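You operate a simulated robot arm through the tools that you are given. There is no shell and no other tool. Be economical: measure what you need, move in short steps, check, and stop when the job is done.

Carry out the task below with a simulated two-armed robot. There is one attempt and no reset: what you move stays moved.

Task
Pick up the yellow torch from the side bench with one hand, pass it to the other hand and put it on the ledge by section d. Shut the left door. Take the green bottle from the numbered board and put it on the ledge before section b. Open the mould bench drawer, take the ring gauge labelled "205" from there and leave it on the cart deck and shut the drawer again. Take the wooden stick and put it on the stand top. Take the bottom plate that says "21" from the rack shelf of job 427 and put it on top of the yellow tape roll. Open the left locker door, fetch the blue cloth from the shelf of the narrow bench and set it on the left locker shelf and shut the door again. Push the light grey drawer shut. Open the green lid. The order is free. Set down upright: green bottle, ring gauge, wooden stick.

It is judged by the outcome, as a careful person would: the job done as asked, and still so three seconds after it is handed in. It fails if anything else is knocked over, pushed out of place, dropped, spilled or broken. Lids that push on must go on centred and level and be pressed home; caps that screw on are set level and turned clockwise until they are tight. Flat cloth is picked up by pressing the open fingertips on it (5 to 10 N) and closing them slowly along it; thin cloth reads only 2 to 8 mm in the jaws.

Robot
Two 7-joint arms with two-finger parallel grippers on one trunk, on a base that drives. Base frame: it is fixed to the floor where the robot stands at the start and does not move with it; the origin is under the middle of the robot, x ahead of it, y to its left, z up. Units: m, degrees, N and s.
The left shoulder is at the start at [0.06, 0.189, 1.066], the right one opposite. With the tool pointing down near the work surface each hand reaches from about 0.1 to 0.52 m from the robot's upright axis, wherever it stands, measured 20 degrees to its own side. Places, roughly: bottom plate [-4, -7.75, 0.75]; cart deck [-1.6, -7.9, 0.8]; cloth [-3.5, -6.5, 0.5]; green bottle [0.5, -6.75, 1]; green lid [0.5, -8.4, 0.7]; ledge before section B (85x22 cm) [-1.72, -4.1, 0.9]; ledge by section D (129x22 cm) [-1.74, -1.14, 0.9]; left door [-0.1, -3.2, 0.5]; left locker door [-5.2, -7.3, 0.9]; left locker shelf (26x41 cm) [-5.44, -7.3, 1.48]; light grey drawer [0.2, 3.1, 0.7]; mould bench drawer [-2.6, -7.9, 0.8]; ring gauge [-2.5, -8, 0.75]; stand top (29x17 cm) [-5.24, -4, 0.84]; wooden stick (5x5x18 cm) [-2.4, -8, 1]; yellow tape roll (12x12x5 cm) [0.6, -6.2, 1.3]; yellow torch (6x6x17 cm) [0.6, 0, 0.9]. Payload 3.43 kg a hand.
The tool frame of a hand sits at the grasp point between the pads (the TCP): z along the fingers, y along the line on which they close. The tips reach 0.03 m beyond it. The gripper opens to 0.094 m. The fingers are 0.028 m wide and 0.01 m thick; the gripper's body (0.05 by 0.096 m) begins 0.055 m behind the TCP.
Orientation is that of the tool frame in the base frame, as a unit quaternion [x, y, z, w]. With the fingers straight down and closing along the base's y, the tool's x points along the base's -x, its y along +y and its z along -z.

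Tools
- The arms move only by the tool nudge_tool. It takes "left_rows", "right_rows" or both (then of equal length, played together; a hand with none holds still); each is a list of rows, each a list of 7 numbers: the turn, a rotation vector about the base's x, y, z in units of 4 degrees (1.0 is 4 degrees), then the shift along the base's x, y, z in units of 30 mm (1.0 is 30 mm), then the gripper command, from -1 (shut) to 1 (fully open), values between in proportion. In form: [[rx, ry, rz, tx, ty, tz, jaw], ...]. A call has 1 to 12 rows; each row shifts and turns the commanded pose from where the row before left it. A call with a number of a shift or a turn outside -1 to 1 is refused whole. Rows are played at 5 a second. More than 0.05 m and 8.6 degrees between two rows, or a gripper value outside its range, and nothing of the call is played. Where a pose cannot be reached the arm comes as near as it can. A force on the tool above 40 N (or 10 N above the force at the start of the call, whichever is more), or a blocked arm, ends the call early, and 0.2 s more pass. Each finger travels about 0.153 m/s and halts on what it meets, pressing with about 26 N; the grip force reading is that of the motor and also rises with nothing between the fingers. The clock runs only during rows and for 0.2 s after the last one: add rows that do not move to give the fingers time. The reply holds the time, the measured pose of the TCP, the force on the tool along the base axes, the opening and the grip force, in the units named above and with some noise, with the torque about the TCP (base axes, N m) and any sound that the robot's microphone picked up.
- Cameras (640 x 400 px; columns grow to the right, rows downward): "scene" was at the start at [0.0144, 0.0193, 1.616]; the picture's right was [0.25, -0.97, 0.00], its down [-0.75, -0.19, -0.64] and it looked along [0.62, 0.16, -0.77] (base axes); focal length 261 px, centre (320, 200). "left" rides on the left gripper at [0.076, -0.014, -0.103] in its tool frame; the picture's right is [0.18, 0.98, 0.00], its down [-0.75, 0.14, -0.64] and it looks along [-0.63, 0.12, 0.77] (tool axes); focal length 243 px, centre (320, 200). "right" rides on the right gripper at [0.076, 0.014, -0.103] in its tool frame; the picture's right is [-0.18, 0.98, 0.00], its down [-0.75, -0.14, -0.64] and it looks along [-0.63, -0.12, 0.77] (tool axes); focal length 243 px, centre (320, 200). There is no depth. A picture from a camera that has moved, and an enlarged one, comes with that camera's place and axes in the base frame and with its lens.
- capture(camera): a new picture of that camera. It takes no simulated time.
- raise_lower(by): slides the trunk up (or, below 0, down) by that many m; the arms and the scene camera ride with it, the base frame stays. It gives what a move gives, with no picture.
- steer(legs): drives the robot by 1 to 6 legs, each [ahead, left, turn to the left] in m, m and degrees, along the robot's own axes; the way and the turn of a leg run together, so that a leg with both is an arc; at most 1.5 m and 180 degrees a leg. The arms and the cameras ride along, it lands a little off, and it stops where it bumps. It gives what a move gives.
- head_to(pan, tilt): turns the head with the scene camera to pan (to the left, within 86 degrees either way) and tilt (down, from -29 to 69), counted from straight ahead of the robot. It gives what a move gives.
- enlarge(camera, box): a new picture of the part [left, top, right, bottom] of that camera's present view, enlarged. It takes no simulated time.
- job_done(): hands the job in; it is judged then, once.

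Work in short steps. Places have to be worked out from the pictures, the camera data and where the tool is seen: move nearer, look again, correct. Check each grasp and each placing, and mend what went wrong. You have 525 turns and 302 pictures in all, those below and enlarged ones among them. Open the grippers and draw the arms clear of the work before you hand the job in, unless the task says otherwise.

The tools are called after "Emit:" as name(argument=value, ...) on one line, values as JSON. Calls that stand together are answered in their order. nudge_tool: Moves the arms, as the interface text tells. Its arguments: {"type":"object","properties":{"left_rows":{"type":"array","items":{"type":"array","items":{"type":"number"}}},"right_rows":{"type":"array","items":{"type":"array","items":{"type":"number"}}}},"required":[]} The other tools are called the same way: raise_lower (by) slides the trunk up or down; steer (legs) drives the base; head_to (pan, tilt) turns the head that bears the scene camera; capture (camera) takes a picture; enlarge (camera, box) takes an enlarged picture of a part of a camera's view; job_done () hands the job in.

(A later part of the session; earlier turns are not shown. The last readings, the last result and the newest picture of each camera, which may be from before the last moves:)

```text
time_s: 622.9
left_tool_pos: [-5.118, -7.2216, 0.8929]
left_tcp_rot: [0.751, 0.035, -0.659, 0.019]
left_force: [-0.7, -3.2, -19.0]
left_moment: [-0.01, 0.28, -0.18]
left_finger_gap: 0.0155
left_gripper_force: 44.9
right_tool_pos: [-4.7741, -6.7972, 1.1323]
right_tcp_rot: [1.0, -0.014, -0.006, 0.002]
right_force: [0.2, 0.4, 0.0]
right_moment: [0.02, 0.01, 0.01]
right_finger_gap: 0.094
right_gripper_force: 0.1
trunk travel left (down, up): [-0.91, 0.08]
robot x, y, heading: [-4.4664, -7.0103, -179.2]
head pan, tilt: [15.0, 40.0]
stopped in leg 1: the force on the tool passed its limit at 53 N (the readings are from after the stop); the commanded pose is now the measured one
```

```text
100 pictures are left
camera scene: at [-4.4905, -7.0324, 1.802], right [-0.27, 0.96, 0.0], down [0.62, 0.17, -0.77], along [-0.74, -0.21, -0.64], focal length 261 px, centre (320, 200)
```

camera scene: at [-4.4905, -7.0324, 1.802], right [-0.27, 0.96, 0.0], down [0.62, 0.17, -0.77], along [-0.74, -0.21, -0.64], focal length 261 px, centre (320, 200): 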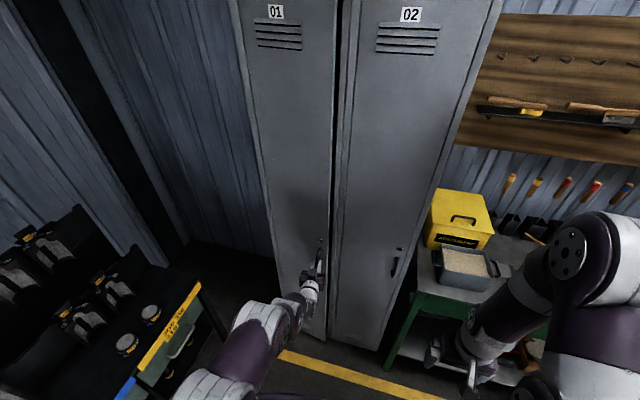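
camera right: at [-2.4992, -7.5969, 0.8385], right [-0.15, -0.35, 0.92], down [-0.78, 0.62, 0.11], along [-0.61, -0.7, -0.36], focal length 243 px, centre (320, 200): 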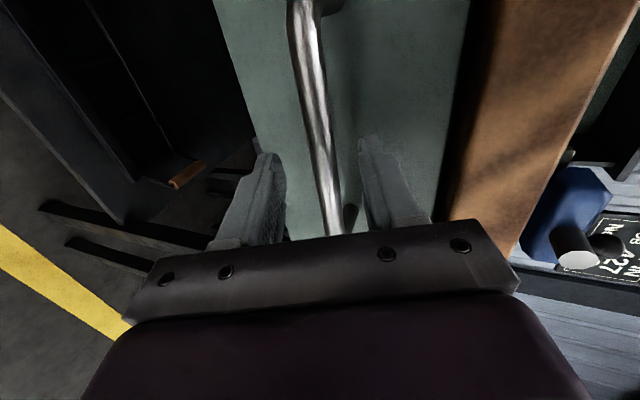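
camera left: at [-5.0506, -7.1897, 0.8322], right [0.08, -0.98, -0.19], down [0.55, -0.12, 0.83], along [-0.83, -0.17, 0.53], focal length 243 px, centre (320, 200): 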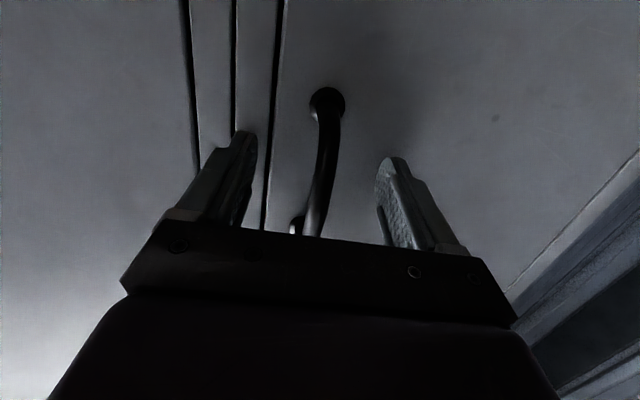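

The door is opening. Continue along its arc with the arm, rotating the hand with the door.

Emit:
nudge_tool(left_rows=[[0, 0, -0.8, 0.45, -0.2, 0, -1], [0, 0, -1, 0.45, -0.22, 0, -1], [0, 0, -1, 0.45, -0.25, 0, -1], [0, 0, -1, 0.45, -0.28, 0, -1], [0, 0, -1, 0.45, -0.3, 0, -1]])

Emit:
capture(camera="scene")

```text
time_s: 624.1
left_tool_pos: [-5.0531, -7.2584, 0.8943]
left_tcp_rot: [0.744, -0.09, -0.656, -0.092]
left_force: [5.3, 6.4, -29.2]
left_moment: [-0.26, -0.4, -0.04]
left_finger_gap: 0.0154
left_gripper_force: 44.7
right_tool_pos: [-4.7767, -6.7965, 1.1318]
right_tcp_rot: [1.0, -0.014, -0.005, 0.0]
right_force: [0.1, -0.3, -0.8]
right_moment: [0.0, 0.02, 0.0]
right_finger_gap: 0.0939
right_gripper_force: 0.1
trunk travel left (down, up): [-0.91, 0.08]
robot x, y, heading: [-4.4669, -7.0161, -179.7]
head pan, tilt: [15.0, 40.0]
```

```text
99 pictures are left
camera scene: at [-4.4927, -7.0327, 1.8021], right [-0.27, 0.96, 0.0], down [0.62, 0.17, -0.76], along [-0.74, -0.2, -0.64], focal length 261 px, centre (320, 200)
```

scene: 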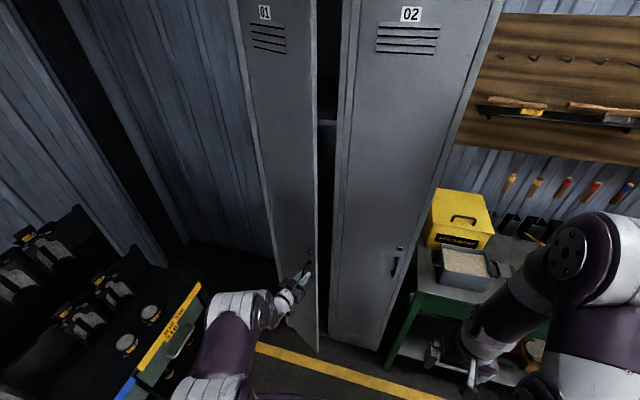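

Emit:
nudge_tool(left_rows=[[0, 0, -1, 0.5, -0.45, -0.15, -1], [0, 0, -1, 0.5, -0.5, 0, -1], [0, 0, -1, 0.4, -0.5, 0, -1], [0, 0, 0, 0, 0, 0, -1], [0, 0, 0, 0, 0, 0, 0.5], [0, 0, 0, 0, 0, 0, 1], [0, 0, 0, 0, 0, 0, 1]])

Emit:
nudge_tool(left_rows=[[0, 0, 0, 0.8, -0.45, 0, 1], [0, 0, 0, 0.8, -0.45, 0, 1], [0, 0, 0, 0.8, -0.2, 0, 1], [0, 0, 1, 0.6, 0.3, 0, 1], [0, 0, 1, 0.6, 0.5, 0, 1], [0, 0, 1, 0.3, 0.5, 0, 1], [0, 0, 1, 0, 0.5, 0, 1], [0, 0, 1, 0, 0.5, 0, 1], [0, 0, 1, 0, 0.5, 0, 1], [0, 0, 1, 0, 0.5, 0, 1], [0, 0, 0.5, 0, 0, 0, 1]])

Emit:
capture(camera="scene")

```text
time_s: 625.7
left_tool_pos: [-5.0125, -7.2998, 0.8957]
left_tcp_rot: [0.727, -0.168, -0.646, -0.16]
left_force: [-0.3, -0.3, 0.5]
left_moment: [0.01, -0.04, -0.01]
left_finger_gap: 0.0942
left_gripper_force: 0.1
right_tool_pos: [-4.7739, -6.7956, 1.131]
right_tcp_rot: [1.0, -0.014, -0.005, 0.001]
right_force: [-0.4, 0.5, -0.1]
right_moment: [0.04, 0.01, -0.01]
right_finger_gap: 0.0939
right_gripper_force: 0.0
trunk travel left (down, up): [-0.91, 0.08]
robot x, y, heading: [-4.4695, -7.0081, -179.3]
head pan, tilt: [15.0, 40.0]
```

```text
time_s: 628.1
left_tool_pos: [-4.8923, -7.2352, 0.8949]
left_tcp_rot: [0.747, 0.027, -0.664, 0.013]
left_force: [0.6, -0.3, -0.2]
left_moment: [0.0, 0.03, 0.01]
left_finger_gap: 0.0941
left_gripper_force: 0.0
right_tool_pos: [-4.7734, -6.7951, 1.1325]
right_tcp_rot: [1.0, -0.014, -0.005, 0.002]
right_force: [0.1, 0.6, -0.3]
right_moment: [-0.04, 0.02, -0.04]
right_finger_gap: 0.0942
right_gripper_force: 0.1
trunk travel left (down, up): [-0.91, 0.08]
robot x, y, heading: [-4.4669, -7.0122, -179.3]
head pan, tilt: [15.0, 40.0]
```

```text
98 pictures are left
camera scene: at [-4.4896, -7.0306, 1.8023], right [-0.27, 0.96, 0.0], down [0.62, 0.17, -0.77], along [-0.74, -0.21, -0.64], focal length 261 px, centre (320, 200)
```

scene: 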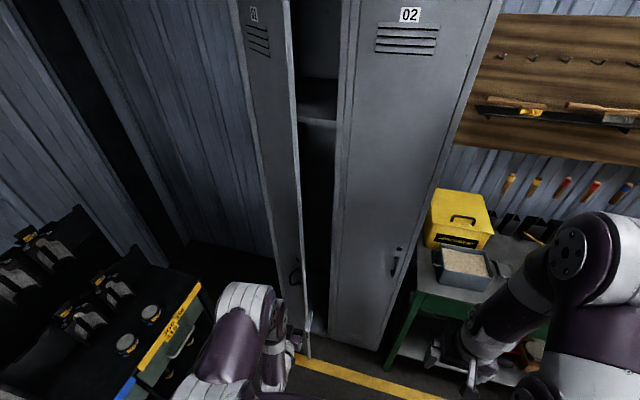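

Door ~50° open. Tuck the left hand and ready the right fist (pointing forward) to swing the door wider from its inner side.

Emit:
nudge_tool(left_rows=[[0, -1, 0, 0.4, 0, 0.4, 1], [0, -1, 0, 0.4, 0, 0.4, 1], [0, -1, 0, 0.4, 0, 0.4, 1], [0, -1, 0, 0.4, 0, 0.4, 1], [0, -1, 0, 0.4, 0, 0.4, 1], [0, -1, 0, 0.2, 0, 0.4, 1], [0, -1, 0, 0.2, 0, 0.4, 1], [0, -1, 0, 0, 0, 0.4, 1], [0, -1, 0, 0, 0, 0.4, 1], [0, -1, 0, 0, 0, 0.4, 1], [0, -1, 0, 0, 0, 0.4, 1], [0, -1, 0, 0, 0, 0.4, 1]], right_rows=[[0, 1, 0, -0.5, 0, -0.3, -1], [0, 1, 0, -0.5, 0, -0.3, -1], [0, 1, 0, -0.5, 0, -0.3, -1], [0, 1, 0, -0.5, 0, -0.3, -1], [0, 1, 0, -0.5, 0, -0.3, -1], [0, 1, 0, -0.5, 0, -0.3, -1], [0, 1, 0, -0.5, 0, -0.3, -1], [0, 1, 0, -0.5, 0, -0.3, -1], [0, 1, 0, -0.5, 0, -0.3, -1], [0, 1, 0, -0.5, 0, -0.3, -1], [0, 1, 0, -0.5, 0, -0.3, -1], [0, 1, 0, -0.3, 0, -0.3, -1]])

Emit:
nudge_tool(left_rows=[[0, -1, 0, 0, 0, 0, 1], [0, -1, 0, 0, 0, 0, 1], [0, -1, 0, 0, 0, 0, 1], [0, -1, 0, 0, 0, 0, 1], [0, -1, 0, 0, 0, 0, 1], [0, -1, 0, 0, 0, 0, 1], [0, -1, 0, 0, 0, 0, 1], [0, -1, 0, 0, 0, 0, 1], [0, 0, 0, 0, 0, 0, 1]], right_rows=[[0, 1, 0, -0.2, -0.5, -0.2, -1], [0, 1, 0, -0.2, -0.5, -0.2, -1], [0, 1, 0, -0.2, -0.5, -0.2, -1], [0, 1, 0, -0.2, -0.5, -0.2, -1], [0, 1, 0, -0.2, -0.5, 0, -1], [0, 1, 0, -0.2, -0.5, 0, -1], [0, 1, 0, -0.2, -0.5, 0, -1], [0, 1, 0, -0.2, -0.5, 0, -1], [0, 1, 0, -0.2, -0.5, 0, -1]])

Emit:
capture(camera="scene")

```text
time_s: 630.7
left_tool_pos: [-4.823, -7.2349, 1.0375]
left_tcp_rot: [0.953, 0.019, -0.303, 0.022]
left_force: [-0.3, -0.3, 0.3]
left_moment: [0.0, -0.04, -0.01]
left_finger_gap: 0.0941
left_gripper_force: 0.0
right_tool_pos: [-4.9266, -6.7946, 1.036]
right_tcp_rot: [0.929, -0.004, -0.368, 0.028]
right_force: [0.2, 0.6, 0.1]
right_moment: [0.03, 0.0, 0.0]
right_finger_gap: 0.0001
right_gripper_force: 25.7
right hand out of reach, approached as far as the arm can: row 6, 7, 12
trunk travel left (down, up): [-0.91, 0.08]
robot x, y, heading: [-4.4653, -7.0094, -179.3]
head pan, tilt: [15.0, 40.0]
```

```text
time_s: 632.7
left_tool_pos: [-4.823, -7.2354, 1.038]
left_tcp_rot: [0.999, 0.012, -0.029, 0.025]
left_force: [0.5, -0.3, 1.2]
left_moment: [0.03, -0.01, -0.02]
left_finger_gap: 0.094
left_gripper_force: 0.0
right_tool_pos: [-5.0556, -6.7686, 1.0219]
right_tcp_rot: [0.771, 0.005, -0.637, 0.028]
right_force: [0.6, -0.4, -0.3]
right_moment: [-0.03, 0.01, 0.03]
right_finger_gap: 0.0
right_gripper_force: 26.1
right hand out of reach, approached as far as the arm can: row 1, 2, 3, 4, 5, 6, 7, 8, 9
trunk travel left (down, up): [-0.91, 0.08]
robot x, y, heading: [-4.4653, -7.0067, -179.4]
head pan, tilt: [15.0, 40.0]
```

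```text
97 pictures are left
camera scene: at [-4.4901, -7.0299, 1.8024], right [-0.27, 0.96, 0.0], down [0.62, 0.17, -0.77], along [-0.74, -0.21, -0.64], focal length 261 px, centre (320, 200)
```

scene: 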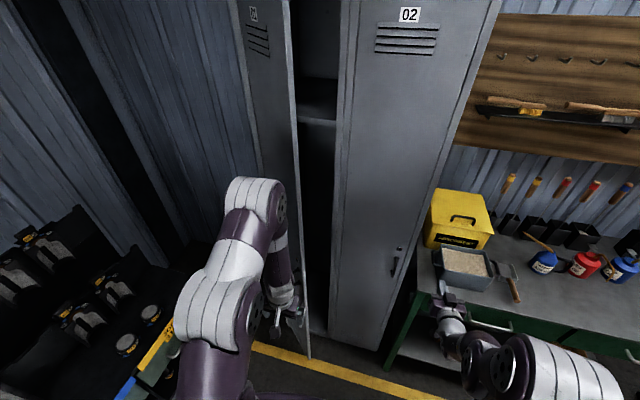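

Retract the right hand (near bench items) and use the left hand, pointing down, to sweep the door.

Emit:
nudge_tool(right_rows=[[0, -1, 0, 0.9, 0, 0.2, -1], [0, -1, 0, 0.9, 0, 0.2, -1], [0, -1, 0, 0.9, 0, 0.2, -1], [0, -1, 0, 0.9, 0, 0.2, -1], [0, -1, 0, 0.9, 0, 0.2, -1], [0, -1, 0, 0.8, 0, 0.2, -1], [0, -1, 0, 0.5, 0, 0.2, -1], [0, -1, 0, 0.3, 0, 0, -1], [0, -1, 0, 0, 0, 0, -1], [0, -1, 0, 0, 0, 0, -1], [0, -1, 0, 0, 0, 0, -1], [0, -1, 0, 0, 0, 0, -1]], left_rows=[[0, 0, 0, 0, 0.4, 0, -1], [0, 0, 0, 0, 0.4, 0, -1], [0, 0, 0, 0, 0.4, 0, -1], [0, 0, 0, 0, 0.4, 0, -1], [0, 0, 0, 0, 0.4, 0, -1], [0, 0, 0, 0, 0.4, 0, -1], [0, 0, 0, 0, 0.4, 0, -1], [0, 0, 0, 0, 0, 0, -1], [0, 0, 0, 0, 0, 0, -1], [0, 0, 0, 0, 0, 0, -1], [0, 0, 0, 0, 0, 0, -1], [0, 0, 0, 0, 0, 0, -1]])

Emit:
steer(legs=[[0.12, 0, 0]])

Emit:
nudge_tool(left_rows=[[0, 0, 0, -0.9, 0, 0, -1], [0, 0, 0, -0.9, 0, 0, -1], [0, 0, 0, -0.9, 0, 0, -1], [0, 0, 0, -0.9, 0, 0, -1]])

Emit:
capture(camera="scene")

```text
time_s: 635.3
left_tool_pos: [-4.8226, -7.1512, 1.0391]
left_tcp_rot: [0.999, 0.012, -0.028, 0.026]
left_force: [-0.4, -0.1, -0.4]
left_moment: [-0.02, 0.01, 0.02]
left_finger_gap: 0.0001
left_gripper_force: 26.4
right_tool_pos: [-4.8954, -6.7636, 1.0652]
right_tcp_rot: [0.963, -0.009, -0.268, 0.024]
right_force: [0.6, -0.2, -0.3]
right_moment: [-0.02, -0.01, -0.02]
right_finger_gap: 0.0001
right_gripper_force: 25.6
right hand out of reach, approached as far as the arm can: row 1, 2, 4
trunk travel left (down, up): [-0.91, 0.08]
robot x, y, heading: [-4.4683, -7.009, -179.3]
head pan, tilt: [15.0, 40.0]
```

```text
time_s: 636.5
left_tool_pos: [-4.939, -7.1523, 1.0382]
left_tcp_rot: [0.999, 0.012, -0.029, 0.027]
left_force: [0.6, 0.6, -0.6]
left_moment: [0.01, 0.01, 0.0]
left_finger_gap: 0.0
left_gripper_force: 26.2
right_tool_pos: [-5.0108, -6.7651, 1.0652]
right_tcp_rot: [0.963, -0.008, -0.268, 0.023]
right_force: [0.1, -0.3, -0.4]
right_moment: [-0.02, 0.02, 0.01]
right_finger_gap: 0.0
right_gripper_force: 26.2
trunk travel left (down, up): [-0.91, 0.08]
robot x, y, heading: [-4.5856, -7.0065, -179.6]
head pan, tilt: [15.0, 40.0]
```

```text
time_s: 637.5
left_tool_pos: [-5.0348, -7.1538, 1.0385]
left_tcp_rot: [0.999, 0.012, -0.029, 0.027]
left_force: [-0.7, 0.1, -0.7]
left_moment: [0.0, 0.0, -0.02]
left_finger_gap: 0.0
left_gripper_force: 26.4
left hand out of reach, approached as far as the arm can: row 1, 2
right_tool_pos: [-5.0122, -6.7651, 1.0649]
right_tcp_rot: [0.963, -0.008, -0.268, 0.024]
right_force: [-0.3, 0.7, 0.8]
right_moment: [0.0, -0.01, 0.02]
right_finger_gap: 0.0
right_gripper_force: 26.0
trunk travel left (down, up): [-0.91, 0.08]
robot x, y, heading: [-4.5857, -7.0086, -179.5]
head pan, tilt: [15.0, 40.0]
```

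```text
96 pictures are left
camera scene: at [-4.6084, -7.0314, 1.8023], right [-0.27, 0.96, 0.0], down [0.62, 0.17, -0.77], along [-0.74, -0.21, -0.64], focal length 261 px, centre (320, 200)
```

scene: 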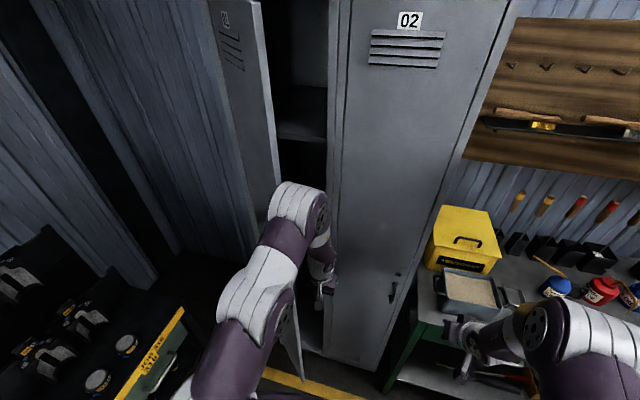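

Left hand is inside the gap. Sweep it toward −y to swing the door wide.

Emit:
nudge_tool(left_rows=[[0, 0, 0, 0, -0.8, 0, -1], [0, 0, 0, 0, -0.8, 0, -1], [0, 0, 0, 0, -0.8, 0, -1], [0, 0, 0, 0, -0.8, 0, -1], [0, 0, 0, 0, -0.8, 0, -1], [0, 0, 0, 0.2, -0.8, 0, -1], [0, 0, 0, 0.2, -0.8, 0, -1], [0, 0, 0, 0.2, -0.8, 0, -1], [0, 0, 0, 0.2, -0.8, 0, -1]])

Emit:
capture(camera="scene")

```text
time_s: 639.5
left_tool_pos: [-5.0186, -7.3027, 1.0313]
left_tcp_rot: [0.998, 0.013, -0.046, 0.041]
left_force: [-0.8, -0.1, -0.8]
left_moment: [0.0, 0.0, -0.02]
left_finger_gap: 0.0001
left_gripper_force: 26.2
left hand out of reach, approached as far as the arm can: row 4, 5, 6, 7, 8, 9
right_tool_pos: [-5.0134, -6.7652, 1.0655]
right_tcp_rot: [0.963, -0.009, -0.269, 0.023]
right_force: [-1.0, -0.4, -0.1]
right_moment: [0.03, -0.02, 0.02]
right_finger_gap: 0.0
right_gripper_force: 25.6
trunk travel left (down, up): [-0.91, 0.08]
robot x, y, heading: [-4.5867, -7.0054, -179.4]
head pan, tilt: [15.0, 40.0]
```

```text
95 pictures are left
camera scene: at [-4.6078, -7.0299, 1.8023], right [-0.27, 0.96, 0.0], down [0.62, 0.17, -0.77], along [-0.74, -0.21, -0.64], focal length 261 px, centre (320, 200)
```

scene: 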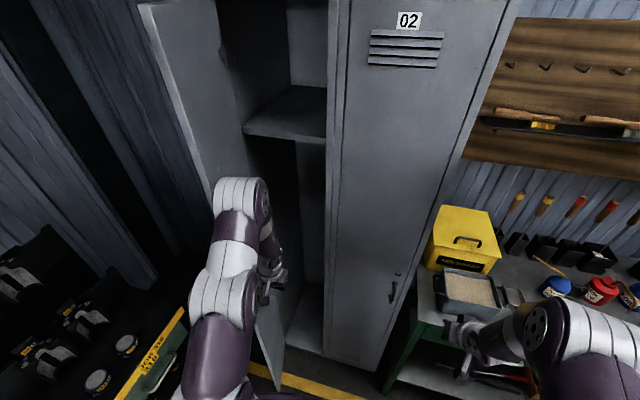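

Door is wide open. Retract and go look at the cloth on the narrow bench's lower shelf.

Emit:
nudge_tool(left_rows=[[0, 0, 0, 0.3, 0.8, 0, -1], [0, 0, 0, 0.5, 0.8, 0, -1], [0, 0, 0, 0.8, 0.6, 0, -1], [0, 0, 0, 0.8, 0.5, 0, -1], [0, 0, 0, 0.8, 0, 0, -1], [0, 0, 0, 0.8, 0, 0, -1]], right_rows=[[0, -1, 0, 0.8, 0, 0, -1], [0, -1, 0, 0.8, 0, 0, -1], [0, -1, 0, 0.8, 0, 0, -1], [0, -1, 0, 0.5, 0, 0, -1], [0, -1, 0, 0.5, 0, 0, -1], [0, -1, 0, 0, 0, 0, -1]])

Emit:
steer(legs=[[-0.35, 0, 0], [-0.6, 0.15, 0], [0, 0, -90]])

Emit:
head_to(pan=0, tilt=45)

Emit:
capture(camera="scene")

```text
time_s: 640.9
left_tool_pos: [-4.8854, -7.2565, 1.0299]
left_tcp_rot: [0.999, 0.012, -0.029, 0.026]
left_force: [0.1, 0.2, -0.5]
left_moment: [0.0, 0.02, 0.04]
left_finger_gap: 0.0
left_gripper_force: 26.3
right_tool_pos: [-4.9107, -6.765, 1.0644]
right_tcp_rot: [0.998, -0.013, -0.061, 0.021]
right_force: [-0.6, 0.6, 0.0]
right_moment: [-0.03, -0.01, 0.0]
right_finger_gap: 0.0
right_gripper_force: 26.5
trunk travel left (down, up): [-0.91, 0.08]
robot x, y, heading: [-4.5881, -7.0104, -179.2]
head pan, tilt: [15.0, 40.0]
```

```text
time_s: 650.0
left_tool_pos: [-3.8883, -6.8495, 1.0304]
left_tcp_rot: [0.719, -0.694, -0.039, -0.002]
left_force: [-1.2, 0.2, 0.6]
left_moment: [-0.02, 0.0, -0.01]
left_finger_gap: 0.0
left_gripper_force: 26.1
right_tool_pos: [-3.3965, -6.8199, 1.0649]
right_tcp_rot: [-0.7, 0.711, 0.058, 0.029]
right_force: [-0.7, -1.1, 0.5]
right_moment: [0.0, -0.01, -0.01]
right_finger_gap: 0.0
right_gripper_force: 25.3
trunk travel left (down, up): [-0.91, 0.08]
robot x, y, heading: [-3.638, -7.1449, 91.2]
head pan, tilt: [15.0, 40.0]
```

```text
time_s: 650.8
left_tool_pos: [-3.8868, -6.8501, 1.0301]
left_tcp_rot: [0.719, -0.694, -0.039, -0.001]
left_force: [0.2, -0.2, -0.6]
left_moment: [0.02, 0.0, 0.01]
left_finger_gap: 0.0
left_gripper_force: 26.4
right_tool_pos: [-3.3977, -6.8193, 1.0653]
right_tcp_rot: [-0.701, 0.71, 0.059, 0.029]
right_force: [-1.1, -0.2, 0.2]
right_moment: [0.01, -0.02, 0.02]
right_finger_gap: 0.0005
right_gripper_force: 25.8
trunk travel left (down, up): [-0.91, 0.08]
robot x, y, heading: [-3.6374, -7.1423, 91.2]
head pan, tilt: [0.0, 45.0]
```

```text
94 pictures are left
camera scene: at [-3.6384, -7.1246, 1.7951], right [1.0, 0.02, 0.0], down [0.02, -0.71, -0.71], along [-0.02, 0.71, -0.71], focal length 261 px, centre (320, 200)
```

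scene: 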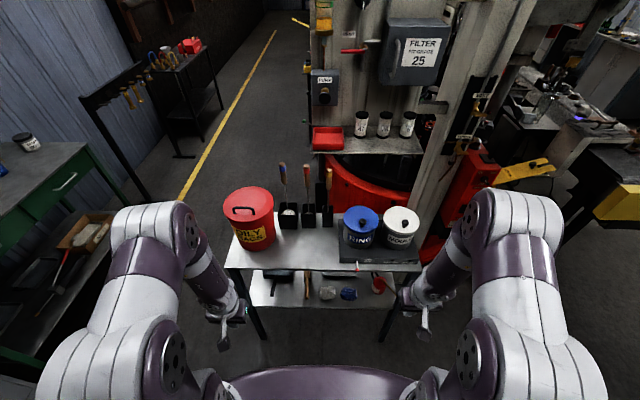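

Emit:
enlarge(camera="scene", box=[230, 230, 420, 330])

```text
3.37 times, centred on (325, 280) of scene
camera zoom: at [-3.6384, -7.1246, 1.7951], right [1.0, 0.02, 0.0], down [0.02, -0.71, -0.71], along [-0.02, 0.71, -0.71], focal length 880 px, centre (303, -70)
```

zoom: 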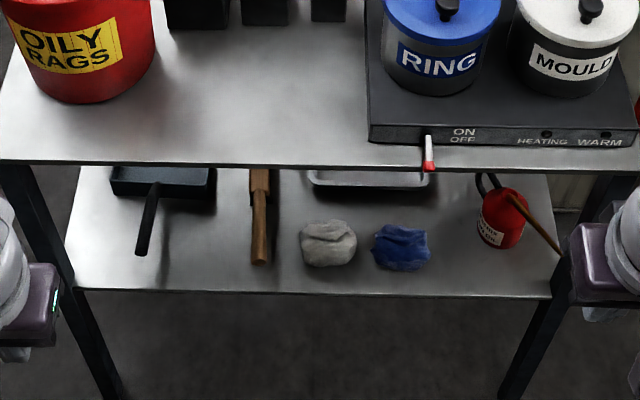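

The blue cloth is a crumpled lump near the shelf's front edge at (-3.508, -6.53, ~0.53), with a grey one beside it. I'll use the left hand, pitched ~50°, after lowering the trunk.

Emit:
steer(legs=[[0, -0.2, -1.2]])

Emit:
raise_lower(by=-0.38)

Emit:
nudge_tool(left_rows=[[1, 0, 0, 0.4, 0, 0, 0.4], [1, 0, 0, 0.4, 0, 0, 0.4], [1, 0, 0, 0.4, 0, 0, 0.4], [1, 0, 0, 0.4, 0, 0, 0.4], [1, 0, 0, 0.4, 0, 0, 0.4], [1, 0, 0, 0.4, 0, 0, 0.4], [1, 0, 0, 0.4, 0.2, 0, 0.4], [1, 0, 0, 0.4, 0.2, 0, 0.4], [1, 0, 0, 0.4, 0.2, 0, 0.4], [1, 0, 0, 0.4, 0.2, 0, 0.4], [1, 0, 0, 0.4, 0.2, 0, 0.4], [1, 0, 0, 0.4, 0.2, 0, 0.4]])

Emit:
capture(camera="left")

Emit:
capture(camera="scene")

```text
time_s: 652.4
left_tool_pos: [-3.6827, -6.8418, 1.0303]
left_tcp_rot: [0.711, -0.702, -0.038, -0.002]
left_force: [0.3, 0.7, -0.6]
left_moment: [-0.01, -0.02, -0.03]
left_finger_gap: 0.0002
left_gripper_force: 26.0
right_tool_pos: [-3.1897, -6.8237, 1.0649]
right_tcp_rot: [-0.692, 0.719, 0.058, 0.03]
right_force: [-0.1, -0.5, -0.3]
right_moment: [-0.03, -0.02, 0.0]
right_finger_gap: 0.0
right_gripper_force: 26.4
trunk travel left (down, up): [-0.91, 0.08]
robot x, y, heading: [-3.4376, -7.1416, 89.7]
head pan, tilt: [0.0, 45.0]
```

```text
time_s: 656.1
left_tool_pos: [-3.6803, -6.8426, 0.6501]
left_tcp_rot: [0.711, -0.702, -0.038, -0.001]
left_force: [0.2, -0.4, 0.7]
left_moment: [-0.01, 0.0, -0.01]
left_finger_gap: 0.0
left_gripper_force: 26.0
right_tool_pos: [-3.1886, -6.8229, 0.6852]
right_tcp_rot: [-0.692, 0.719, 0.058, 0.03]
right_force: [-0.3, 0.5, -0.3]
right_moment: [0.07, 0.0, -0.02]
right_finger_gap: 0.0
right_gripper_force: 25.7
trunk travel left (down, up): [-0.53, 0.46]
robot x, y, heading: [-3.4342, -7.1438, 89.8]
head pan, tilt: [0.0, 45.0]
```

```text
time_s: 658.7
left_tool_pos: [-3.5682, -6.8087, 0.6479]
left_tcp_rot: [0.67, -0.638, -0.297, -0.237]
left_force: [1.2, 0.0, -0.5]
left_moment: [-0.01, -0.02, 0.01]
left_finger_gap: 0.066
left_gripper_force: 0.0
left hand out of reach, approached as far as the arm can: row 3, 4, 5
right_tool_pos: [-3.1884, -6.8232, 0.6849]
right_tcp_rot: [-0.692, 0.719, 0.058, 0.029]
right_force: [-0.4, -0.8, -0.2]
right_moment: [0.03, 0.0, -0.03]
right_finger_gap: 0.0003
right_gripper_force: 25.8
trunk travel left (down, up): [-0.53, 0.46]
robot x, y, heading: [-3.4369, -7.1437, 89.7]
head pan, tilt: [0.0, 45.0]
```

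```text
92 pictures are left
camera left: at [-3.5409, -6.9345, 0.6677], right [-0.98, -0.2, -0.07], down [-0.09, 0.08, 0.99], along [-0.2, 0.98, -0.1], focal length 243 px, centre (320, 200)
```

left: 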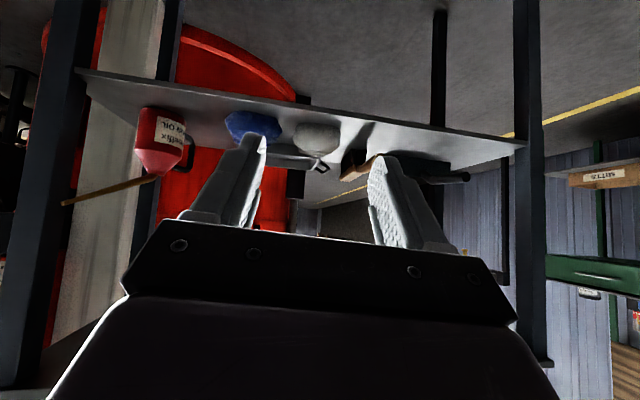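

```text
91 pictures are left
camera scene: at [-3.4368, -7.1226, 1.4151], right [1.0, 0.0, 0.0], down [0.0, -0.71, -0.71], along [0.0, 0.71, -0.71], focal length 261 px, centre (320, 200)
```

scene: 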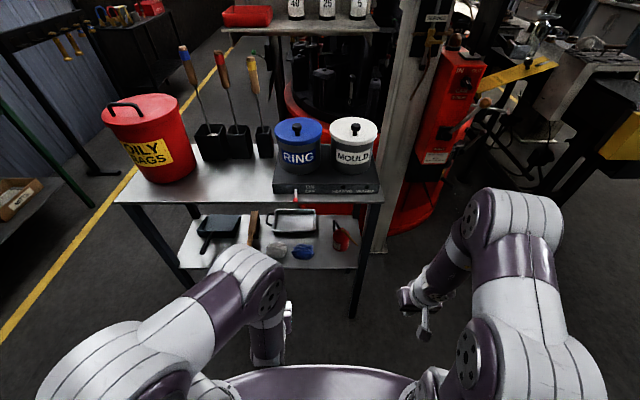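

Cloth centre at (-3.505, -6.527, 0.52). Approach from the front with jaws 6–7 cm apart.

Emit:
nudge_tool(left_rows=[[0, 0, 0, 0.29, 0.86, -0.13, 0.4], [0, 0, 0, 0.29, 0.86, -0.13, 0.4], [0, 0, 0, 0.29, 0.86, -0.13, 0.4], [0, 0, 0, 0.29, 0.86, -0.13, 0.4], [0, 0, 0, 0.29, 0.86, -0.13, 0.4], [0, 0, 0, 0.29, 0.86, -0.13, 0.4], [0, 0, 0, 0.29, 0.86, -0.13, 0.4], [0, 0, 0, 0, 0, 0, 0.4]])

Emit:
capture(camera="left")

Emit:
enlarge(camera="scene", box=[200, 190, 380, 310])

```text
time_s: 660.5
left_tool_pos: [-3.5055, -6.6288, 0.6224]
left_tcp_rot: [0.67, -0.639, -0.295, -0.235]
left_force: [-0.8, -0.4, 0.4]
left_moment: [-0.02, 0.01, 0.02]
left_finger_gap: 0.0657
left_gripper_force: 0.0
right_tool_pos: [-3.1884, -6.8246, 0.6851]
right_tcp_rot: [-0.692, 0.719, 0.059, 0.03]
right_force: [-0.8, 0.2, -1.2]
right_moment: [0.02, 0.01, 0.02]
right_finger_gap: 0.0001
right_gripper_force: 26.1
trunk travel left (down, up): [-0.53, 0.46]
robot x, y, heading: [-3.4389, -7.1427, 90.1]
head pan, tilt: [0.0, 45.0]
```

```text
90 pictures are left
camera left: at [-3.479, -6.7534, 0.6418], right [-0.98, -0.2, -0.07], down [-0.09, 0.08, 0.99], along [-0.2, 0.98, -0.1], focal length 243 px, centre (320, 200)
```

left: 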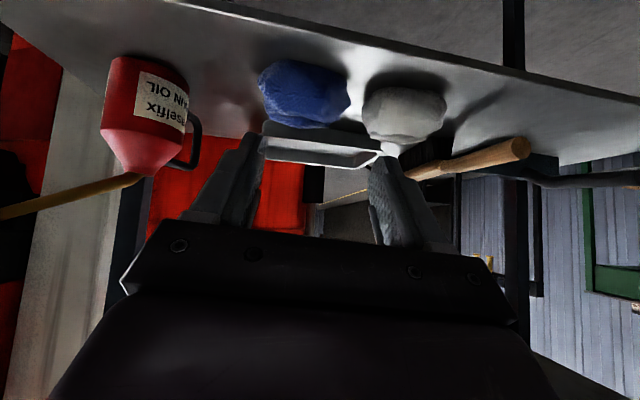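

```text
3.33 times, centred on (290, 250) of scene
camera zoom: at [-3.4372, -7.123, 1.4151], right [1.0, 0.0, 0.0], down [0.0, -0.71, -0.71], along [0.0, 0.71, -0.71], focal length 870 px, centre (420, 33)
```

zoom: 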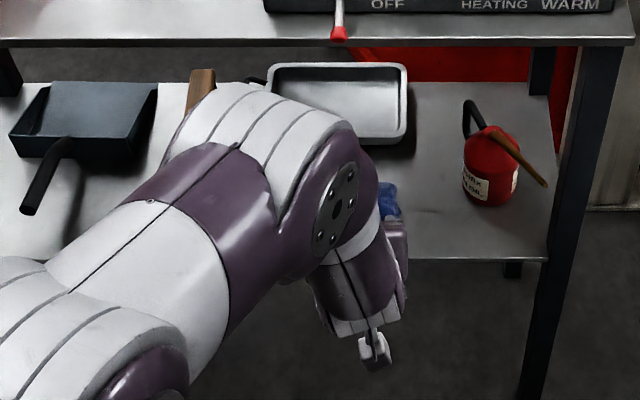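

The cloth lump is ~8.5 cm wide, 6 cm high. Open to ~8 cm, go around its upper part, and close slowly.

Emit:
nudge_tool(left_rows=[[0, 0, 0, 0.1, 0.6, -0.5, 0.68], [0, 0, 0, 0, 0.6, -0.5, 0.68], [0, 0, 0, 0, 0.6, -0.5, 0.68], [0, 0, 0, 0, 0.6, -0.5, 0.68], [0, 0, 0, 0, 0.3, -0.4, 0.68], [0, 0, 0, 0, 0, 0, 0.68]])

Emit:
capture(camera="left")

```text
time_s: 661.9
left_tool_pos: [-3.503, -6.5469, 0.5486]
left_tcp_rot: [0.67, -0.639, -0.296, -0.236]
left_force: [-0.8, -0.1, 1.0]
left_moment: [0.09, 0.02, -0.01]
left_finger_gap: 0.0793
left_gripper_force: 25.1
right_tool_pos: [-3.1875, -6.8233, 0.6846]
right_tcp_rot: [-0.693, 0.718, 0.058, 0.029]
right_force: [0.4, 0.3, 0.4]
right_moment: [-0.01, -0.04, -0.01]
right_finger_gap: 0.0
right_gripper_force: 25.7
trunk travel left (down, up): [-0.53, 0.46]
robot x, y, heading: [-3.435, -7.1439, 89.8]
head pan, tilt: [0.0, 45.0]
```

```text
88 pictures are left
camera left: at [-3.4768, -6.6716, 0.5683], right [-0.98, -0.2, -0.07], down [-0.09, 0.08, 0.99], along [-0.2, 0.98, -0.1], focal length 243 px, centre (320, 200)
```

left: 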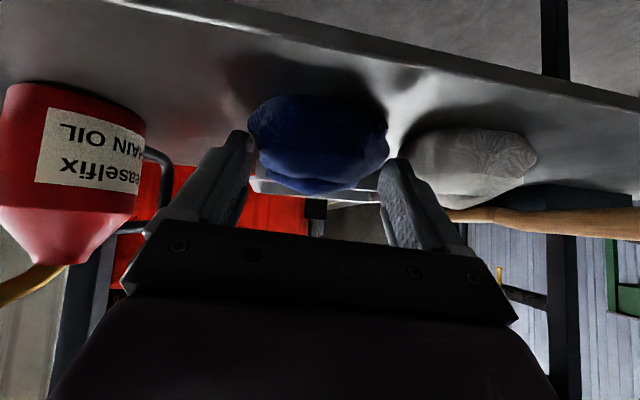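

Emit:
nudge_tool(left_rows=[[0, 0, 0, 0, 0.25, -0.2, 0.75], [0, 0, 0, 0, 0.1, -0.1, 0.75], [0, 0, 0, 0, 0, 0, 0.4], [0, 0, 0, 0, 0, 0, 0], [0, 0, 0, 0, 0, 0, -0.4], [0, 0, 0, 0, 0, 0, -0.8], [0, 0, 0, 0, 0, 0, -1], [0, 0, 0, 0, 0, 0, -1], [0, 0, 0, 0, 0, 0, -1]])

Emit:
capture(camera="left")

```text
time_s: 663.9
left_tool_pos: [-3.503, -6.5377, 0.5427]
left_tcp_rot: [0.669, -0.639, -0.297, -0.237]
left_force: [-1.5, 3.5, 16.1]
left_moment: [0.33, 0.2, 0.1]
left_finger_gap: 0.0834
left_gripper_force: 25.2
right_tool_pos: [-3.1892, -6.8251, 0.6867]
right_tcp_rot: [-0.692, 0.719, 0.059, 0.03]
right_force: [0.2, -0.3, 0.2]
right_moment: [-0.01, 0.01, -0.05]
right_finger_gap: 0.0
right_gripper_force: 25.8
trunk travel left (down, up): [-0.53, 0.46]
robot x, y, heading: [-3.4386, -7.142, 90.0]
head pan, tilt: [0.0, 45.0]
```

```text
87 pictures are left
camera left: at [-3.477, -6.6623, 0.5611], right [-0.98, -0.2, -0.07], down [-0.09, 0.08, 0.99], along [-0.2, 0.98, -0.1], focal length 243 px, centre (320, 200)
```

left: 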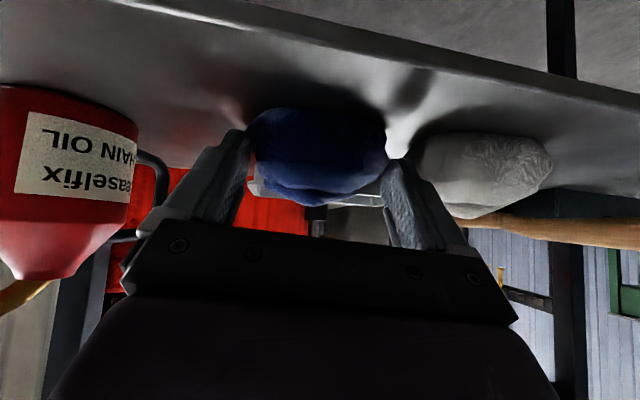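

The lump is firm; jaws hold it at 83 mm. Lift gently.

Emit:
nudge_tool(left_rows=[[0, 0, 0, 0, 0, 0.3, -1], [0, 0, 0, 0, -0.2, 0.5, -1], [0, 0, 0, 0, -0.2, 0.5, -1], [0, 0, 0, 0, 0, 0, -1]])

Emit:
capture(camera="left")

```text
time_s: 664.9
left_tool_pos: [-3.5038, -6.5505, 0.5772]
left_tcp_rot: [0.67, -0.639, -0.297, -0.236]
left_force: [0.3, 0.4, -0.5]
left_moment: [0.0, -0.01, 0.01]
left_finger_gap: 0.0833
left_gripper_force: 26.0
right_tool_pos: [-3.1891, -6.8239, 0.6854]
right_tcp_rot: [-0.692, 0.719, 0.059, 0.03]
right_force: [0.1, 0.2, 0.2]
right_moment: [0.01, 0.01, 0.01]
right_finger_gap: 0.0
right_gripper_force: 26.6
trunk travel left (down, up): [-0.53, 0.46]
robot x, y, heading: [-3.4383, -7.1428, 89.7]
head pan, tilt: [0.0, 45.0]
```

```text
86 pictures are left
camera left: at [-3.4773, -6.6754, 0.5981], right [-0.98, -0.2, -0.07], down [-0.09, 0.08, 0.99], along [-0.2, 0.98, -0.1], focal length 243 px, centre (320, 200)
```

left: 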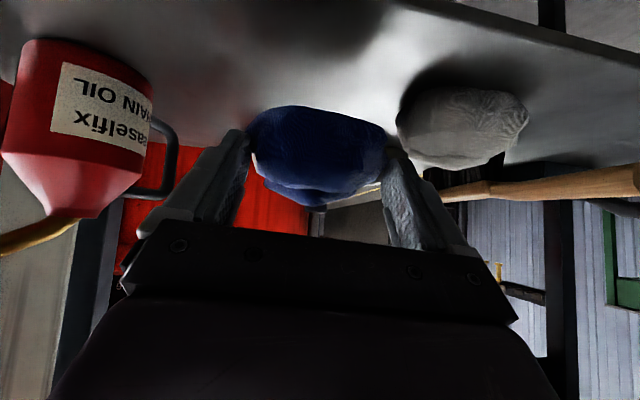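

Cloth held. Withdraw from under the bench top.

Emit:
nudge_tool(left_rows=[[0, 0, 0, 0, -0.8, 0.1, -1], [0, 0, 0, 0, -0.8, 0.1, -1], [0, 0, 0, 0, -0.8, 0.1, -1], [0, 0, 0, 0, -0.8, 0.1, -1], [0, 0, 0, 0, -0.8, 0.1, -1], [0, 0, 0, 0, -0.8, 0.1, -1], [0, 0, 0, 0, -0.8, 0.1, -1]])

Emit:
raise_lower(by=0.4)

Emit:
steer(legs=[[0, 0.3, 0], [0, 0, 90], [0.35, -0.05, 0]])

Emit:
head_to(pan=15, tilt=20)

Emit:
capture(camera="scene")

```text
time_s: 666.5
left_tool_pos: [-3.5042, -6.717, 0.5999]
left_tcp_rot: [0.67, -0.638, -0.297, -0.237]
left_force: [-0.4, -0.3, -0.4]
left_moment: [-0.02, 0.01, 0.0]
left_finger_gap: 0.0829
left_gripper_force: 25.9
right_tool_pos: [-3.188, -6.823, 0.6839]
right_tcp_rot: [-0.692, 0.718, 0.059, 0.029]
right_force: [0.4, -0.1, -0.3]
right_moment: [0.0, 0.01, 0.03]
right_finger_gap: 0.0
right_gripper_force: 26.1
trunk travel left (down, up): [-0.53, 0.46]
robot x, y, heading: [-3.4367, -7.1429, 89.9]
head pan, tilt: [0.0, 45.0]
```

```text
time_s: 670.3
left_tool_pos: [-3.5038, -6.7176, 1.0]
left_tcp_rot: [0.67, -0.639, -0.296, -0.236]
left_force: [0.1, 0.2, -0.6]
left_moment: [-0.01, 0.04, 0.01]
left_finger_gap: 0.0826
left_gripper_force: 25.9
right_tool_pos: [-3.1894, -6.8227, 1.0851]
right_tcp_rot: [-0.693, 0.718, 0.058, 0.029]
right_force: [0.2, -0.5, 0.6]
right_moment: [-0.04, -0.01, -0.02]
right_finger_gap: 0.0
right_gripper_force: 26.0
trunk travel left (down, up): [-0.93, 0.06]
robot x, y, heading: [-3.4355, -7.1446, 89.9]
head pan, tilt: [0.0, 45.0]
```

```text
time_s: 678.0
left_tool_pos: [-4.5119, -7.1477, 1.0004]
left_tcp_rot: [0.926, 0.016, -0.376, 0.04]
left_force: [0.0, -0.8, -1.7]
left_moment: [-0.01, -0.03, 0.0]
left_finger_gap: 0.0808
left_gripper_force: 25.7
right_tool_pos: [-4.3998, -6.8334, 1.0859]
right_tcp_rot: [0.997, -0.026, -0.063, 0.02]
right_force: [-1.0, 0.4, 0.8]
right_moment: [0.04, 0.04, 0.0]
right_finger_gap: 0.0001
right_gripper_force: 26.7
trunk travel left (down, up): [-0.93, 0.06]
robot x, y, heading: [-4.0865, -7.0899, 179.0]
head pan, tilt: [0.0, 45.0]
```

```text
time_s: 678.9
left_tool_pos: [-4.5112, -7.1475, 0.9994]
left_tcp_rot: [0.926, 0.015, -0.376, 0.04]
left_force: [-1.1, -0.3, -0.4]
left_moment: [0.02, -0.01, 0.04]
left_finger_gap: 0.081
left_gripper_force: 25.6
right_tool_pos: [-4.4018, -6.8331, 1.0842]
right_tcp_rot: [0.998, -0.027, -0.062, 0.02]
right_force: [0.5, 0.8, 0.1]
right_moment: [-0.01, -0.02, 0.01]
right_finger_gap: 0.0
right_gripper_force: 26.4
trunk travel left (down, up): [-0.93, 0.06]
robot x, y, heading: [-4.0829, -7.091, 179.1]
head pan, tilt: [15.0, 20.0]
```

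```text
85 pictures are left
camera scene: at [-4.1148, -7.1107, 1.8536], right [-0.24, 0.97, 0.0], down [0.33, 0.08, -0.94], along [-0.91, -0.23, -0.34], focal length 261 px, centre (320, 200)
```

scene: 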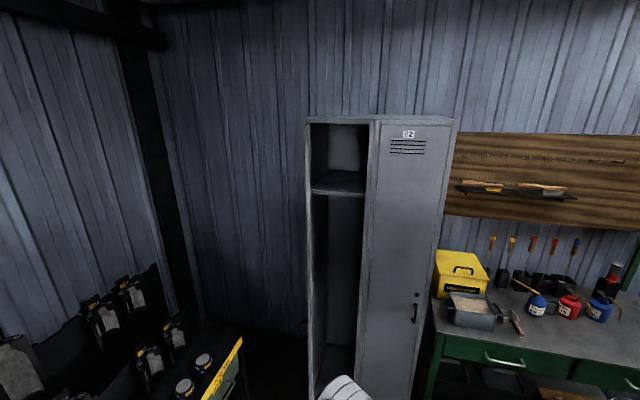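

Shelf 01 is at z≈1.49, opening up to ~1.8. Raise trunk fully and lift the left hand in stages to shelf height.

Emit:
raise_lower(by=0.055)

Emit:
nudge_tool(left_rows=[[0, 0.5, 0, -0.3, 0, 1, -1], [0, 0.5, 0, -0.3, 0, 1, -1], [0, 0.5, 0, -0.3, 0, 1, -1], [0, 0.5, 0, -0.3, 0, 1, -1], [0, 0.5, 0, -0.2, 0, 1, -1], [0, 0.5, 0, -0.2, 0, 1, -1], [0, 0.5, 0, -0.2, 0, 1, -1], [0, 0.5, 0, -0.2, 0, 1, -1], [0, 0, 0, 0, 0, 1, -1], [0, 0, 0, 0, 0, 1, -1], [0, 0, 0, 0, 0, 1, -1], [0, 0, 0, 0, 0, 1, -1]])

Emit:
nudge_tool(left_rows=[[0, 0, 0, 0, 0, 1, -1], [0, 0, 0, 0, 0, 1, -1], [0, 0, 0, 0, 0, 1, -1], [0, 0, 0, 0, 0, 1, -1], [0, 0, 0, 0, 0, 1, -1], [0, 0, 0, 0, 0, 1, -1]])

Emit:
capture(camera="scene")

```text
time_s: 679.9
left_tool_pos: [-4.5117, -7.1477, 1.054]
left_tcp_rot: [0.925, 0.015, -0.377, 0.039]
left_force: [0.3, -0.3, 0.1]
left_moment: [0.01, -0.02, -0.03]
left_finger_gap: 0.0809
left_gripper_force: 26.5
right_tool_pos: [-4.4013, -6.8336, 1.1395]
right_tcp_rot: [0.997, -0.027, -0.062, 0.02]
right_force: [-0.3, -0.8, -0.9]
right_moment: [-0.01, 0.01, -0.02]
right_finger_gap: 0.0001
right_gripper_force: 26.0
trunk travel left (down, up): [-0.985, 0.005]
robot x, y, heading: [-4.0827, -7.0889, 179.0]
head pan, tilt: [15.0, 20.0]
```

```text
time_s: 682.5
left_tool_pos: [-4.5701, -7.1473, 1.4143]
left_tcp_rot: [0.864, 0.019, -0.501, 0.037]
left_force: [0.5, -0.6, 0.0]
left_moment: [0.03, -0.05, -0.02]
left_finger_gap: 0.0801
left_gripper_force: 25.8
right_tool_pos: [-4.4007, -6.834, 1.1391]
right_tcp_rot: [0.998, -0.027, -0.062, 0.02]
right_force: [-0.1, 0.1, -0.5]
right_moment: [0.0, 0.0, 0.0]
right_finger_gap: 0.0
right_gripper_force: 25.5
trunk travel left (down, up): [-0.985, 0.005]
robot x, y, heading: [-4.0888, -7.0893, 178.9]
head pan, tilt: [15.0, 20.0]
```

```text
time_s: 683.9
left_tool_pos: [-4.5708, -7.1454, 1.5931]
left_tcp_rot: [0.864, 0.02, -0.501, 0.037]
left_force: [-0.1, 0.7, -0.9]
left_moment: [-0.02, 0.01, -0.01]
left_finger_gap: 0.0798
left_gripper_force: 25.7
right_tool_pos: [-4.4029, -6.8347, 1.1399]
right_tcp_rot: [0.997, -0.027, -0.062, 0.02]
right_force: [-0.2, 0.1, 0.9]
right_moment: [0.01, 0.03, 0.02]
right_finger_gap: 0.0001
right_gripper_force: 25.9
trunk travel left (down, up): [-0.985, 0.005]
robot x, y, heading: [-4.0818, -7.0879, 179.1]
head pan, tilt: [15.0, 20.0]
```

```text
84 pictures are left
camera scene: at [-4.1142, -7.1108, 1.9087], right [-0.24, 0.97, 0.0], down [0.33, 0.08, -0.94], along [-0.91, -0.23, -0.34], focal length 261 px, centre (320, 200)
```

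scene: 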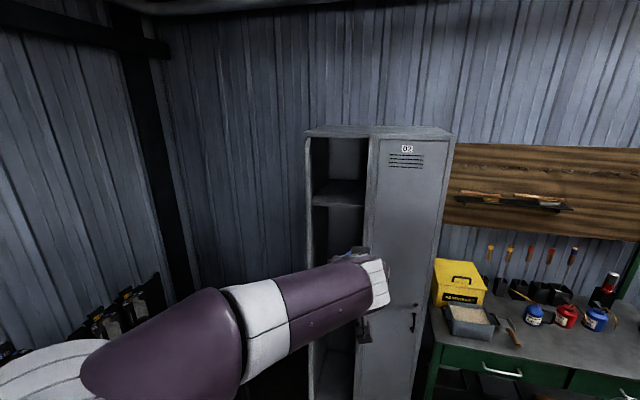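

Height reachable. Shift left to line up with the compartment (y≈-7.295) and advance to just before the locker.

Emit:
steer(legs=[[0, 0.1, 1]])

Emit:
nudge_tool(left_rows=[[0, 0, 0, 0, -0.6, 0, -1], [0, 0, 0, 0, -0.6, 0, -1], [0, 0, 0, 0, -0.4, 0, -1]])

Emit:
steer(legs=[[0.5, 0, 0]])

Emit:
capture(camera="scene")

Emit:
capture(camera="left")

```text
time_s: 685.0
left_tool_pos: [-4.5708, -7.2468, 1.5925]
left_tcp_rot: [0.864, 0.025, -0.501, 0.043]
left_force: [0.6, 1.2, -0.6]
left_moment: [-0.01, -0.01, 0.03]
left_finger_gap: 0.0795
left_gripper_force: 26.1
right_tool_pos: [-4.4057, -6.9347, 1.1387]
right_tcp_rot: [0.998, -0.019, -0.063, 0.022]
right_force: [-0.6, -0.6, 0.1]
right_moment: [-0.02, -0.03, 0.05]
right_finger_gap: 0.0001
right_gripper_force: 25.8
trunk travel left (down, up): [-0.985, 0.005]
robot x, y, heading: [-4.0865, -7.1892, 179.7]
head pan, tilt: [15.0, 20.0]
```

```text
time_s: 685.8
left_tool_pos: [-4.5702, -7.3043, 1.5915]
left_tcp_rot: [0.864, 0.027, -0.501, 0.04]
left_force: [0.1, -0.6, -0.9]
left_moment: [-0.02, -0.02, -0.02]
left_finger_gap: 0.0795
left_gripper_force: 26.0
right_tool_pos: [-4.4052, -6.9399, 1.1406]
right_tcp_rot: [0.998, -0.019, -0.063, 0.019]
right_force: [0.3, 0.2, -0.1]
right_moment: [0.0, 0.0, 0.0]
right_finger_gap: 0.0
right_gripper_force: 25.5
trunk travel left (down, up): [-0.985, 0.005]
robot x, y, heading: [-4.0864, -7.1875, 179.9]
head pan, tilt: [15.0, 20.0]
```

```text
time_s: 688.7
left_tool_pos: [-5.0585, -7.3001, 1.5933]
left_tcp_rot: [0.864, 0.026, -0.501, 0.04]
left_force: [0.6, 0.1, -0.2]
left_moment: [-0.01, 0.01, -0.01]
left_finger_gap: 0.0789
left_gripper_force: 26.1
right_tool_pos: [-4.8957, -6.9365, 1.1402]
right_tcp_rot: [0.998, -0.018, -0.064, 0.021]
right_force: [0.0, -0.2, -0.3]
right_moment: [0.0, 0.04, 0.0]
right_finger_gap: 0.0001
right_gripper_force: 25.6
trunk travel left (down, up): [-0.985, 0.005]
robot x, y, heading: [-4.5721, -7.1857, 179.8]
head pan, tilt: [15.0, 20.0]
```

```text
83 pictures are left
camera scene: at [-4.6024, -7.2093, 1.9088], right [-0.26, 0.97, 0.0], down [0.33, 0.09, -0.94], along [-0.91, -0.24, -0.34], focal length 261 px, centre (320, 200)
```

scene: 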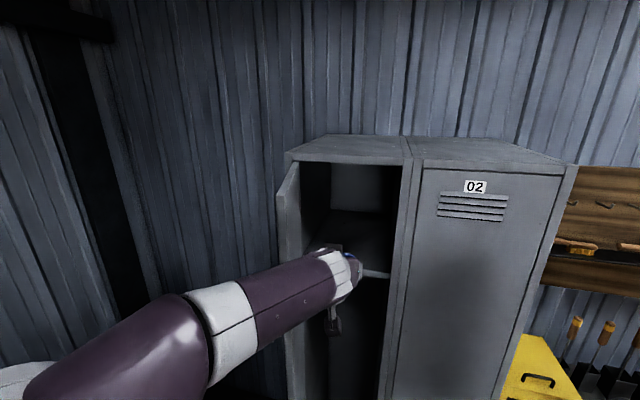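

```text
82 pictures are left
camera left: at [-4.9319, -7.2757, 1.5776], right [0.18, -0.98, -0.12], down [0.19, -0.08, 0.98], along [-0.96, -0.2, 0.18], focal length 243 px, centre (320, 200)
```

left: 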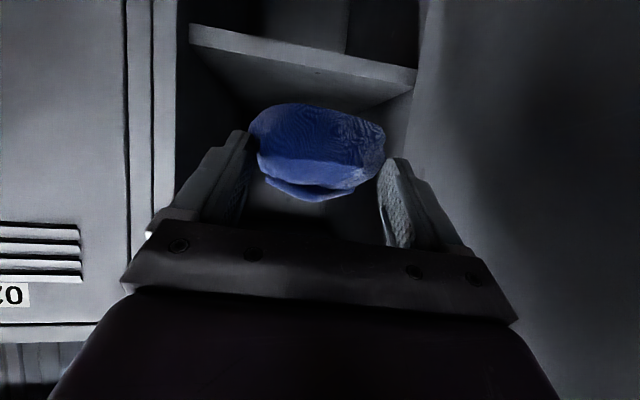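

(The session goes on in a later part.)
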